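You operate a simulated robot arm through the tools that you are given. There is no shell and no other tool. Be economical: measure what you need, move in short steps, check, and stop when the job is done.

Carry out the task below with a simulated robot arm. There is one attempt and no reset: what you move stays moved.

TASK
Stand the rubbing pad marked "GRIT 240" from the fitting bench beside the grey brush. It goes on the side that lies toward x +0.7, y -0.7 (a direction in the base frame), with about 3 cm between them.

It is judged by the outcome, as a careful person would: the job done as asked, and still so three seconds after it is handed in. It fails if anything else is knocked over, pushed out of place, dropped, spilled or broken.

THE ROBOT
A 7-joint arm with a two-finger parallel gripper, fixed in place. Base frame: the origin is at the foot of the arm, x ahead of it, y to its left, z up; the work surface is at about z = 0. Lengths are in m, angles in rad, forces in N, time in s.
With the tool pointing down near the work surface it reaches from about 0.22 to 0.58 m from the base axis. Its first joint turns from -1.152 to 1.152 rad. Payload 2.5 kg.
Tool frame: the origin (TCP) lies between the finger pads and is the grasp point; the fingertips stand 0.023 m ahead of it; z points along the fingers, y is the line along which they close. The gripper opens to 0.094 m. The fingers are 0.038 m wide and 0.01 m thick; the gripper's body (0.054 by 0.096 m) begins 0.039 m behind the TCP.
Orientation is told as [roll, pitch, yaw] about the base's x, y, z axes, in that order, counted from this pose: with the fingers straight down and closing along the base's y, the tool's x points along the base's -x, its y along +y and its z along -z.

THE INTERFACE
- The arm moves only by the tool step_arm. Its argument "steps" is a list of rows, each a list of 2 entries, a list of its own where there are three numbers: the shift along the base's x, y, z in units of 250 mm (1.0 is 250 mm), then the turn about the base's z in units of 120 degrees (1.0 is 120 degrees). In form: [[[dx, dy, dz], spin], ...]. A call has 1 to 8 rows; each row is the pose to reach, as a shift and turn from the pose commanded when the call began. "claw" is the finger opening in m, from 0 to 0.094, set as the call begins (left out, the last holds). A call with a number of a shift or a turn outside -1 to 1 is refused whole. A row lasts 0.2 s, in which the tool goes at most 0.05 m and 0.15 rad; a call with a longer step from one row to the next is refused whole, and so is a gripper value outside its range. A pose out of reach is approached as far as the arm can. The call stops where the force on the tool passes 40 N (or 10 N more than at its start, if that is more) or the arm is blocked; 0.2 s more then pass. The fingers move at their own pace (about 0.108 m/s each) and stop on an object; they squeeze with about 27 N. The grip force told is the motor's: it shows also when the fingers shut on nothing. Time passes only in rows, and 0.2 s behind the last, so rows that repeat a pose let the fingers close. It gives the time, the measured TCP pose, the force on the tool (base axes), the opening and the grip force at its end, in the units of the frame above (readings bear some noise).
- Cameras (640 x 400 px; columns grow to the right, rows downward): "scene" is fixed at [0.1046, -0.3981, 0.5426]; the picture's right is [0.93, -0.37, 0.00], its down [-0.22, -0.53, -0.82] and it looks along [0.31, 0.76, -0.57] (base axes); focal length 337 px, centre (320, 200). "wrist" rides on the gripper at [-0.039, 0, -0.044] in the tool frame; the picture's right is [0.00, -1.00, 0.00], its down [0.97, 0.00, -0.24] and it looks along [0.24, 0.00, 0.97] (tool axes); focal length 218 px, centre (320, 200).
- capture(camera): a new picture of that camera. No time passes.
- pixel_to_xyz(camera, pixels): for up to 12 pixels [column, row] of the newest picture of that camera ("zoom" is the newest enlarged one), the place [x, y, z] in the base frame of the surface seen there, good to about 0.003 m. No time passes.
- zoom(camera, box): a new picture of the part [left, top, right, bottom] of that camera's present view, enlarged. No time passes.
- close_job(): hands the job in; it is judged then, once.

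Work in short steps. Measure before you move; look again where a grasp or a placing could have gone wrong, and mend it. You have 60 turns and 20 pictures in all, the two below and enlarged ones among them. Open the gripper and draw the arm clear of the work before you hand the job in, unless the task says otherwise; then end with one line.

The tools are called after "Emit:" as a command line: name --argument value ..., lists and objects as JSON in quotes. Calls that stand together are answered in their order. step_arm: Moves the arm, as the interface text tells. Its arguments: {"type":"object","properties":{"steps":{"type":"array","items":{"type":"array"}},"claw":{"type":"number"}},"required":["steps"]} The other tools are called the same way: capture (camera) takes a picture; pixel_to_xyz (camera, pixels) gives the place of the surface under pixels of a picture; zoom (camera, box) takes an enlarged picture of a part of a camera's view; close_job () hands the job in.

At the start:

```text
clock: 0.0
position: [0.4259, -0.0551, 0.2632]
tcp_rot: [0.0, 0.001, -0.001]
ft_force: [0.0, 0.3, -0.7]
opening: 0.094
finger_force: 0.0
```

scene: 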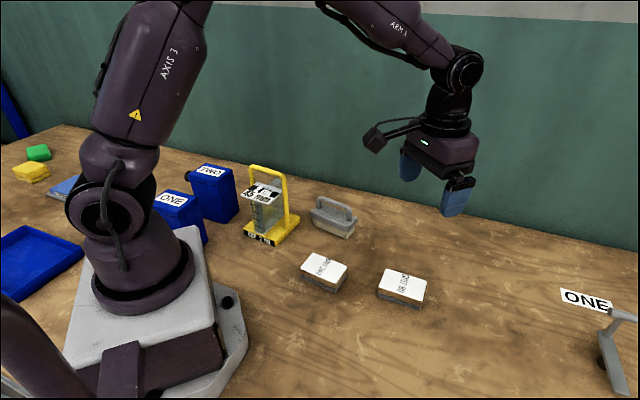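
wrist: 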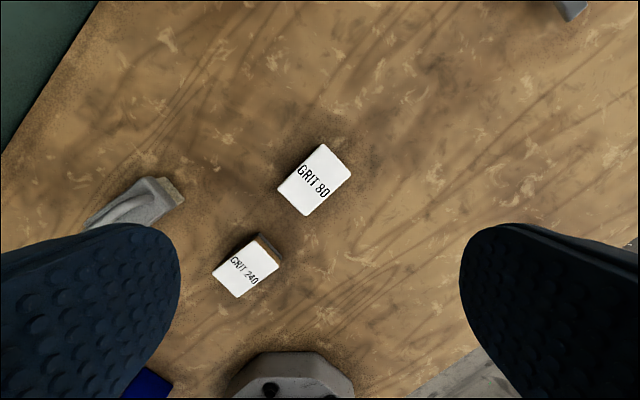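

The wrist view shows GRIT 240 at about (247,267), which is the left pad at (324,268) in the scene view. The grey brush is at (334,218) in the scene. I'll enlarge and measure these.

Emit:
zoom --camera "scene" --box '[230, 160, 450, 310]'

Emit:
pixel_to_xyz --camera "wrist" --pixels '[[213, 274], [238, 297], [276, 263], [256, 236], [247, 267], [279, 186], [306, 215], [350, 172], [322, 145], [184, 203], [165, 178], [120, 205]]'

```text
2.67 times, centred on (340, 235) of scene
```

zoom: 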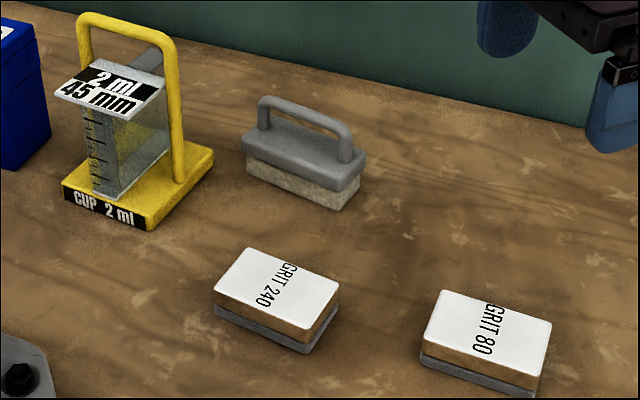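

```text
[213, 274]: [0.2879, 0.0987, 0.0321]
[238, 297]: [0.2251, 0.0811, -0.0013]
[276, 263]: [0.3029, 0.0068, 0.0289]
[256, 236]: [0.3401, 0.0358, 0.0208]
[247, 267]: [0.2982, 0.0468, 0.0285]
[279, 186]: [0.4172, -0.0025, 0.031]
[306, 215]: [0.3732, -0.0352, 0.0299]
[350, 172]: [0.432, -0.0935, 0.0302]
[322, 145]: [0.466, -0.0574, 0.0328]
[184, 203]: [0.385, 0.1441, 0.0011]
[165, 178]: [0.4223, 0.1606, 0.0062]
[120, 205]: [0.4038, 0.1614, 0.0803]
```

The zoomed view confirms GRIT 240 is the left pad. I'll measure the corners of the pad and the brush.

Emit:
pixel_to_xyz --camera "zoom" --pixels '[[245, 251], [337, 285], [308, 337], [218, 292], [277, 292], [305, 352], [216, 312], [340, 318]]'

Emit:
pixel_to_xyz --camera "zoom" --pixels '[[248, 173], [340, 208], [359, 182], [244, 148], [337, 187], [364, 158], [262, 125], [290, 150], [345, 135], [265, 102], [305, 112]]'

```text
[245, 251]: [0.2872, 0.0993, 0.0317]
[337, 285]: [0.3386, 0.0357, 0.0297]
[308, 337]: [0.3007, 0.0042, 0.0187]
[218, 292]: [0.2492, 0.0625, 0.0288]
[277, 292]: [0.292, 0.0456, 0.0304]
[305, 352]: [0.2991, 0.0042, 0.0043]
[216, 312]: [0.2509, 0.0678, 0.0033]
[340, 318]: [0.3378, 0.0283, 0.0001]
```

```text
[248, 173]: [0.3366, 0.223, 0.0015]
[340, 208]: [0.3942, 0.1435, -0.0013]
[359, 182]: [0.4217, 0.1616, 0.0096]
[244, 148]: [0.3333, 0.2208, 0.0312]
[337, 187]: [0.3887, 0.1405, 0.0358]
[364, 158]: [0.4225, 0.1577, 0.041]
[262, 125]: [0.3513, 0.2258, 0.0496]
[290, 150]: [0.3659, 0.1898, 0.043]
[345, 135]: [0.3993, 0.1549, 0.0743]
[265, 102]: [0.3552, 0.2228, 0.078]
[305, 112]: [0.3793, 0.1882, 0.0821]
```

Pad measurements:
- Centre is about (0.294, 0.051) and the top is at z≈0.03.
- The long axis runs along (0.63, -0.77), and the pad is about 0.05 wide.

Brush measurements: centre is about (0.378, 0.190), with its long axis roughly along (0.57, -0.82).

I'll move above the pad and turn so the fingers close across its width.

Emit:
step_arm --steps '[[[-0.0754, 0.0606, -0.0533], -0.0604], [[-0.1509, 0.1213, -0.1066], -0.1207], [[-0.2263, 0.1819, -0.1599], -0.1811], [[-0.3017, 0.2425, -0.2131], -0.2414], [[-0.3771, 0.3031, -0.2664], -0.3018], [[-0.4526, 0.3638, -0.3197], -0.3621], [[-0.528, 0.4244, -0.373], -0.4225], [[-0.528, 0.4244, -0.373], -0.4225]]' --claw 0.094

Emit:
capture --camera "wrist"

```text
clock: 1.8
position: [0.2965, 0.0532, 0.17]
tcp_rot: [0.0, -0.001, -0.886]
ft_force: [0.7, -0.1, -0.2]
opening: 0.0938
finger_force: 0.0
```

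```text
16 pictures are left
```

wrist: 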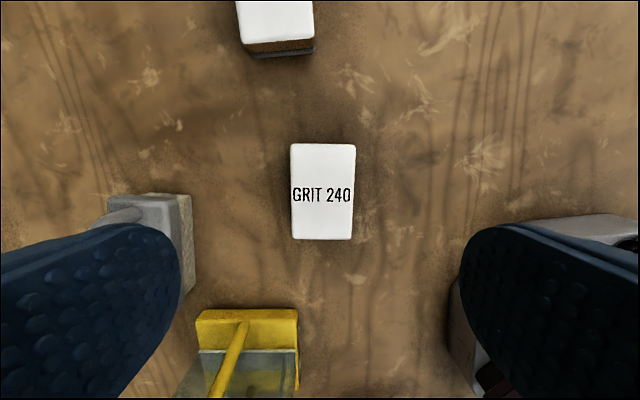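

The pad is centred at about (323,192) and square to the fingers. Before descending I'll measure the pad, the brush corner and the yellow stand for clearance.

Emit:
pixel_to_xyz --camera "wrist" --pixels '[[293, 147], [354, 147], [351, 237], [294, 237], [298, 315], [200, 318], [245, 325], [215, 395], [193, 285], [180, 195], [190, 197], [195, 290]]'

```text
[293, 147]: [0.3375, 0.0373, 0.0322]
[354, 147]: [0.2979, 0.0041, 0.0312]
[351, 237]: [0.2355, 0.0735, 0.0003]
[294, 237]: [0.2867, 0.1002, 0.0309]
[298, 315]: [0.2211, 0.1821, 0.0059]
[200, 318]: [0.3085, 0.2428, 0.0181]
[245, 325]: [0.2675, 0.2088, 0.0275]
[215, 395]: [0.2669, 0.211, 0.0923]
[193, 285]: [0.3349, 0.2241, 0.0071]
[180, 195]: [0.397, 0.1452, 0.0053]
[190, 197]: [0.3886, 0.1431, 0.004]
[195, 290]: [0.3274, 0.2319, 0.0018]
```

The pad centre is (0.293, 0.052) and the stand is more than 13 cm away. I'll go straight down to a TCP height of about 0.028.

Emit:
step_arm --steps '[[[-0.004, 0, -0.15], 0], [[-0.004, 0, -0.3], 0], [[-0.004, 0, -0.42], 0], [[-0.004, 0, -0.5], 0], [[-0.004, 0, -0.54], 0], [[-0.004, 0, -0.564], 0], [[-0.004, 0, -0.564], 0]]'

```text
clock: 3.4
position: [0.293, 0.0526, 0.0297]
tcp_rot: [-0.001, -0.001, -0.887]
ft_force: [-0.5, -0.5, -0.3]
opening: 0.0938
finger_force: 0.0
```

The tool is in place with no contact, so I'll close the fingers, wait and then lift a little.

Emit:
step_arm --steps '[[[0, 0, 0], 0], [[0, 0, 0], 0], [[0, 0, 0], 0], [[0, 0, 0], 0]]' --claw 0.03

Emit:
step_arm --steps '[[[0, 0, 0.04], 0], [[0, 0, 0.12], 0], [[0, 0, 0.24], 0], [[0, 0, 0.36], 0], [[0, 0, 0.36], 0]]'

Emit:
capture --camera "wrist"

```text
clock: 4.4
position: [0.2935, 0.0522, 0.0293]
tcp_rot: [0.0, 0.0, -0.886]
ft_force: [0.4, 0.5, 1.7]
opening: 0.0544
finger_force: 27.4
```

```text
clock: 5.6
position: [0.2914, 0.0513, 0.1213]
tcp_rot: [-0.001, 0.001, -0.886]
ft_force: [0.5, 0.4, 0.5]
opening: 0.03
finger_force: 0.1
```

```text
15 pictures are left
```

wrist: 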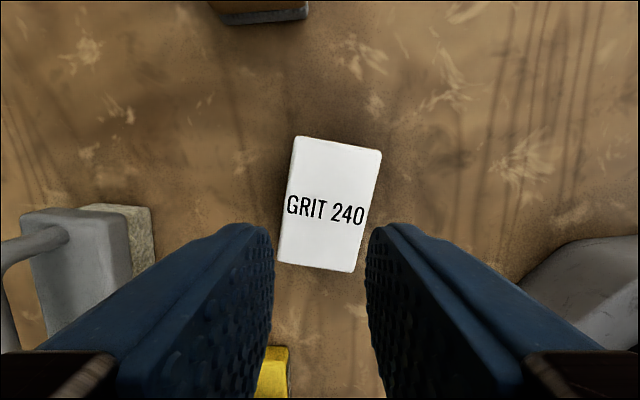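

The grip slipped: the opening fell from 0.054 to 0.03 and the pad is still on the bench, turned by about 8°. I'll look at its sides to see why and measure the new pose.

Emit:
zoom --camera "scene" --box '[285, 235, 365, 305]'

Emit:
pixel_to_xyz --camera "wrist" --pixels '[[299, 140], [378, 153], [353, 269], [282, 261], [330, 205], [325, 170], [320, 250]]'

```text
5.71 times, centred on (325, 270) of scene
```

zoom: 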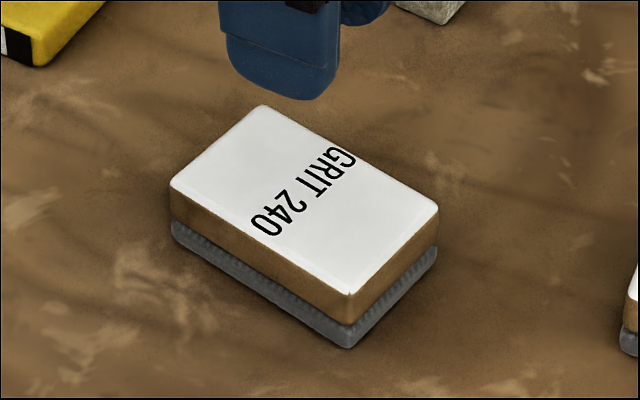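

```text
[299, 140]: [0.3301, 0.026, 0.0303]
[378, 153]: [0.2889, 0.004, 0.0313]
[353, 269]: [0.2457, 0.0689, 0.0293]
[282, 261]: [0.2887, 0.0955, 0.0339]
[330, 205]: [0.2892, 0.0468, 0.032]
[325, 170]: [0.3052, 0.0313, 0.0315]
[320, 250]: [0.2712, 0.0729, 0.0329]
```

The pad is now at about (0.289, 0.048) with its width direction near 32°. I'll reopen, turn about -7.5°, and grip lower, with the tips about 2 mm above the bench for full side contact.

Emit:
step_arm --steps '[[[-0.008, -0.004, 0], -0.03], [[-0.016, -0.008, 0], -0.0625], [[-0.016, -0.008, -0.1], -0.0625], [[-0.016, -0.008, -0.2], -0.0625], [[-0.016, -0.008, -0.28], -0.0625], [[-0.016, -0.008, -0.34], -0.0625], [[-0.016, -0.008, -0.376], -0.0625], [[-0.016, -0.008, -0.376], -0.0625]]' --claw 0.094

Emit:
step_arm --steps '[[[0, 0, 0], 0], [[0, 0, 0], 0], [[0, 0, 0], 0], [[0, 0, 0], 0], [[0, 0, 0], 0]]' --claw 0.0

Emit:
step_arm --steps '[[[0, 0, 0.01], 0], [[0, 0, 0.02], 0], [[0, 0, 0.03], 0], [[0, 0, 0.04], 0]]'

```text
clock: 7.4
position: [0.2912, 0.0477, 0.0259]
tcp_rot: [0.0, 0.001, -1.016]
ft_force: [0.6, -0.4, 0.4]
opening: 0.0941
finger_force: 0.0
```

```text
clock: 8.6
position: [0.291, 0.0489, 0.0262]
tcp_rot: [0.0, 0.0, -1.017]
ft_force: [0.1, -1.2, 0.3]
opening: 0.0542
finger_force: 26.7
```

```text
clock: 9.6
position: [0.2882, 0.05, 0.0361]
tcp_rot: [0.0, 0.0, -1.017]
ft_force: [-0.2, -0.8, -0.1]
opening: 0.0543
finger_force: 26.3
```

The grip still reads 26 N at 0.0543 after a 1 cm lift. I'll check whether the pad has come up with it.

Emit:
zoom --camera "scene" --box '[265, 215, 385, 305]'

```text
4.44 times, centred on (325, 260) of scene
```

zoom: 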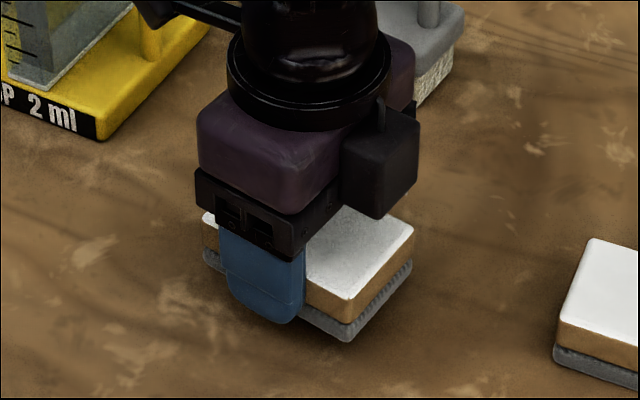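

Emit:
pixel_to_xyz --camera "zoom" --pixels '[[360, 240], [345, 295], [408, 230], [325, 270], [207, 216], [370, 215], [347, 338], [265, 317]]'

```text
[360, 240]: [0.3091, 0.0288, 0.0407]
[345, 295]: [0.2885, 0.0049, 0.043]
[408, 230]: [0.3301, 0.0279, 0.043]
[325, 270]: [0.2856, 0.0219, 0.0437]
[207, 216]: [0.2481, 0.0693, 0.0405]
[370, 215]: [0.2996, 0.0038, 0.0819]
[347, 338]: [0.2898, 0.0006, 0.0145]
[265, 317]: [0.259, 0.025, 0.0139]
```

The pad's top is at 0.043, so it came up about 1 cm and is level. I'll continue lifting gently.

Emit:
step_arm --steps '[[[0, 0, 0.012], 0], [[0, 0, 0.028], 0], [[0, 0, 0.044], 0], [[0, 0, 0.06], 0], [[0, 0, 0.076], 0], [[0, 0, 0.092], 0], [[0, 0, 0.104], 0], [[0, 0, 0.11], 0]]'

```text
clock: 11.4
position: [0.2889, 0.05, 0.0633]
tcp_rot: [0.001, -0.001, -1.015]
ft_force: [0.3, 0.7, -0.6]
opening: 0.0543
finger_force: 27.0
```

The opening is steady at 0.0543. I'll move gently to the waypoint at (0.40, 0.065), midway between the brush and GRIT 80.

Emit:
step_arm --steps '[[[0.03, 0.004, 0], 0], [[0.09, 0.013, 0], 0], [[0.16, 0.023, 0], 0], [[0.23, 0.033, 0], 0], [[0.3, 0.043, 0], 0], [[0.37, 0.053, 0], 0], [[0.42, 0.06, 0], 0], [[0.444, 0.064, 0], 0]]'

Emit:
capture --camera "scene"

```text
clock: 13.2
position: [0.3988, 0.067, 0.0639]
tcp_rot: [-0.001, 0.001, -1.016]
ft_force: [-1.0, 0.6, -0.2]
opening: 0.0544
finger_force: 25.9
```

```text
12 pictures are left
```

scene: 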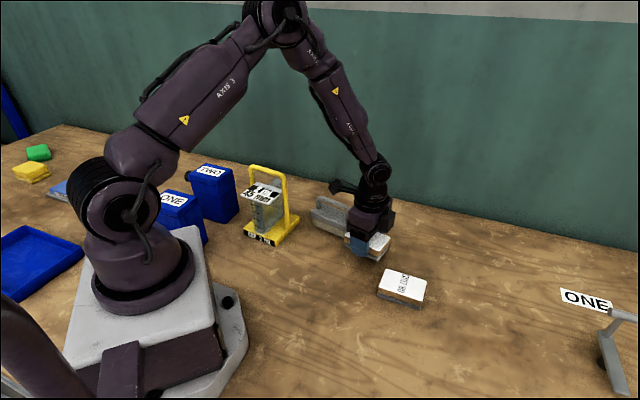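

The pad is held. A dark protrusion on the gripper at (345,187) lies toward the brush, so I'll check its place relative to the handle.

Emit:
zoom --camera "scene" --box '[295, 165, 415, 275]'

Emit:
pixel_to_xyz --camera "scene" --pixels '[[336, 186], [345, 188], [350, 193], [374, 240], [375, 258], [388, 240], [347, 238], [320, 203], [318, 225], [343, 212]]'

```text
3.64 times, centred on (355, 220) of scene
```

zoom: 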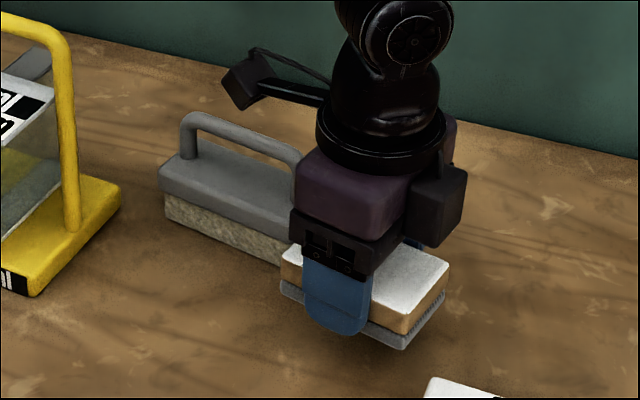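

```text
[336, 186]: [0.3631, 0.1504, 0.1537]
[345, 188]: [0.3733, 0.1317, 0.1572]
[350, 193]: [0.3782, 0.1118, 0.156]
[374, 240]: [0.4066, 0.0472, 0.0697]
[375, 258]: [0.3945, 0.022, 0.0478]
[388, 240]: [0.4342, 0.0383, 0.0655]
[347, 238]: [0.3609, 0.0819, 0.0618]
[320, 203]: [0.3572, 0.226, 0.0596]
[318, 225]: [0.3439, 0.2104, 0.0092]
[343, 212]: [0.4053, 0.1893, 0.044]
```

The protrusion is about 9 cm above the TCP, so it will stay above the 0.082 handle. I'll move on to above the target (0.465, 0.105).

Emit:
step_arm --steps '[[[0.02, 0.012, 0], 0], [[0.06, 0.037, 0], 0], [[0.11, 0.068, 0], 0], [[0.16, 0.098, 0], 0], [[0.21, 0.129, 0], 0], [[0.245, 0.151, 0], 0], [[0.26, 0.16, 0], 0], [[0.26, 0.16, 0], 0]]'

Emit:
zoom --camera "scene" --box '[295, 155, 455, 265]'

```text
clock: 15.0
position: [0.4642, 0.108, 0.0637]
tcp_rot: [-0.002, 0.0, -1.016]
ft_force: [0.4, 0.2, -0.9]
opening: 0.0543
finger_force: 27.0
```

```text
3.64 times, centred on (375, 210) of scene
```

zoom: 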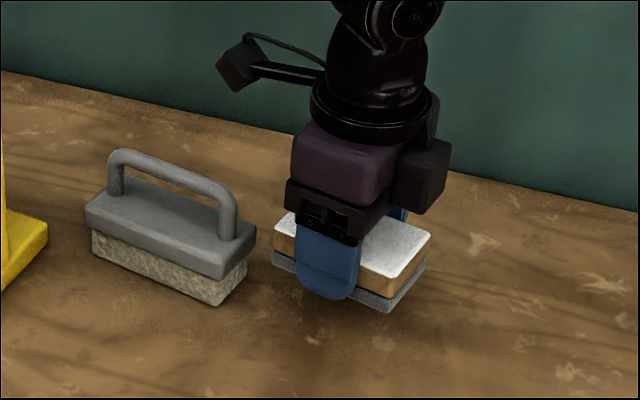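

Emit:
pixel_to_xyz --camera "zoom" --pixels '[[217, 305], [218, 275], [254, 232], [245, 278], [88, 210], [93, 252], [277, 232], [392, 274], [427, 236], [389, 309], [274, 262], [289, 214]]'

```text
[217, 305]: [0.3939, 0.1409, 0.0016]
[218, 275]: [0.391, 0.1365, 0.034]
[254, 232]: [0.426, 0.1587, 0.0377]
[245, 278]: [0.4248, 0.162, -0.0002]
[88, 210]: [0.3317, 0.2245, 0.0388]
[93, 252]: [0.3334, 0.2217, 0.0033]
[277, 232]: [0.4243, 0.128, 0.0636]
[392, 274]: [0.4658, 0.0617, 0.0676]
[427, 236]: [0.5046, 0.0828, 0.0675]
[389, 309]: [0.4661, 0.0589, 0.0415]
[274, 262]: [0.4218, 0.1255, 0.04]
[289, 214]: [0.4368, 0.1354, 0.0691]
```

By these points the pad centre is offset from the brush centre by (0.086, -0.086), the asked direction, with a gap of about 2.6 cm. I'll shift 4 mm further out and lower gently to the bench.

Emit:
step_arm --steps '[[[0.006, -0.006, -0.02], 0], [[0.012, -0.012, -0.045], 0], [[0.012, -0.012, -0.07], 0], [[0.012, -0.012, -0.095], 0], [[0.012, -0.012, -0.118], 0], [[0.012, -0.012, -0.134], 0], [[0.012, -0.012, -0.144], 0], [[0.012, -0.012, -0.148], 0]]'

Emit:
zoom --camera "scene" --box '[295, 155, 455, 265]'

```text
clock: 16.8
position: [0.4692, 0.1025, 0.0273]
tcp_rot: [0.001, 0.0, -1.016]
ft_force: [-0.6, -1.0, -0.1]
opening: 0.0545
finger_force: 26.9
```

```text
3.64 times, centred on (375, 210) of scene
```

zoom: 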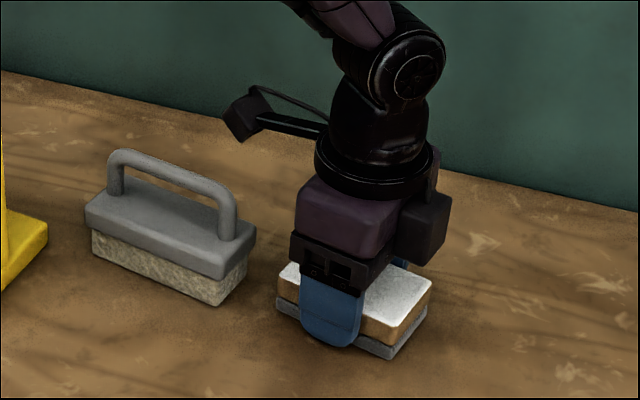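

The pad is down at bench level and the brush hasn't moved. I'll open the fingers, wait, and then rise slowly.

Emit:
step_arm --steps '[[[0, 0, -0.002], 0], [[0, 0, -0.002], 0], [[0, 0, -0.002], 0], [[0, 0, -0.002], 0]]' --claw 0.094

Emit:
step_arm --steps '[[[0, 0, 0.04], 0], [[0, 0, 0.12], 0], [[0, 0, 0.24], 0], [[0, 0, 0.36], 0], [[0, 0, 0.48], 0], [[0, 0, 0.6], 0], [[0, 0, 0.68], 0]]'

Emit:
zoom --camera "scene" --box '[295, 155, 455, 265]'

Emit:
capture --camera "wrist"

```text
clock: 17.8
position: [0.4683, 0.1026, 0.0261]
tcp_rot: [0.001, 0.0, -1.015]
ft_force: [0.8, 1.4, -0.5]
opening: 0.0938
finger_force: 0.0
```

```text
clock: 19.4
position: [0.4686, 0.1017, 0.1958]
tcp_rot: [0.0, 0.001, -1.016]
ft_force: [0.5, -0.8, 0.6]
opening: 0.094
finger_force: 0.0
```

```text
3.64 times, centred on (375, 210) of scene
```

zoom: 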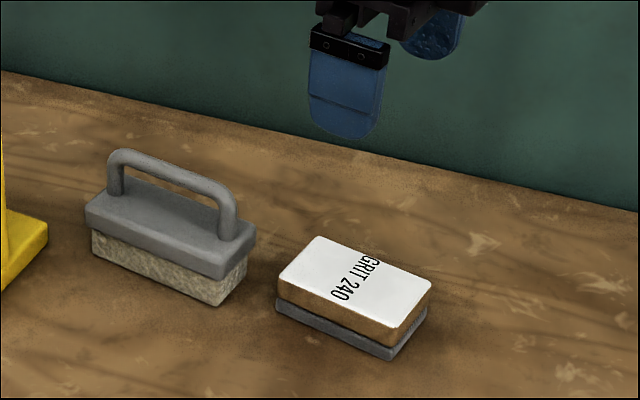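

```text
7 pictures are left
```

wrist: 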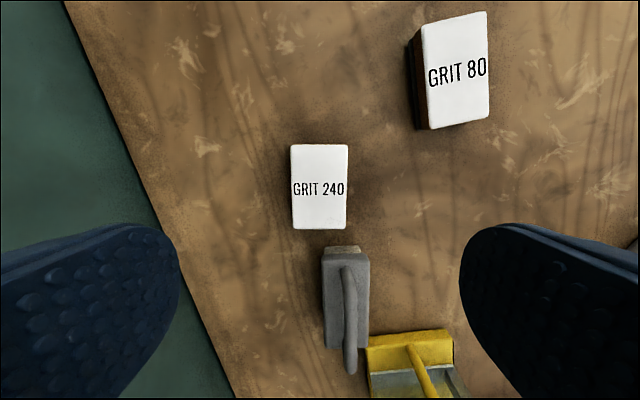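

The pad stands flat beside the brush. I'll measure the final gap.

Emit:
pixel_to_xyz --camera "zoom" --pixels '[[280, 278], [319, 239], [430, 284], [394, 340], [278, 308], [217, 305], [245, 278], [218, 275], [254, 232], [88, 210]]'

```text
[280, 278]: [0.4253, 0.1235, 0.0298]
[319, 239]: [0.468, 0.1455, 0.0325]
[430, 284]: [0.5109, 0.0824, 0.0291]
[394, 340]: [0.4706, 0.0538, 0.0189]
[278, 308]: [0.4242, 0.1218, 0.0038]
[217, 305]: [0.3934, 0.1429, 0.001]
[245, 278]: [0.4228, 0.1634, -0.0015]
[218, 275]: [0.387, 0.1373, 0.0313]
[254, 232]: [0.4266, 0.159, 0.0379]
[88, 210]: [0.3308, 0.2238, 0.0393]
```

The gap is about 3.0–3.3 cm in the asked direction. The pad is flat, the other items are where they were, and the open gripper is well above the work, so I'm handing in.

Emit:
close_job

```text
The job is handed in.
```

The GRIT 240 pad now stands flat beside the grey brush, on the side toward x +0.7, y -0.7, about 3 cm away; the first lift slipped and turned the pad slightly, the second held, and nothing else was moved.
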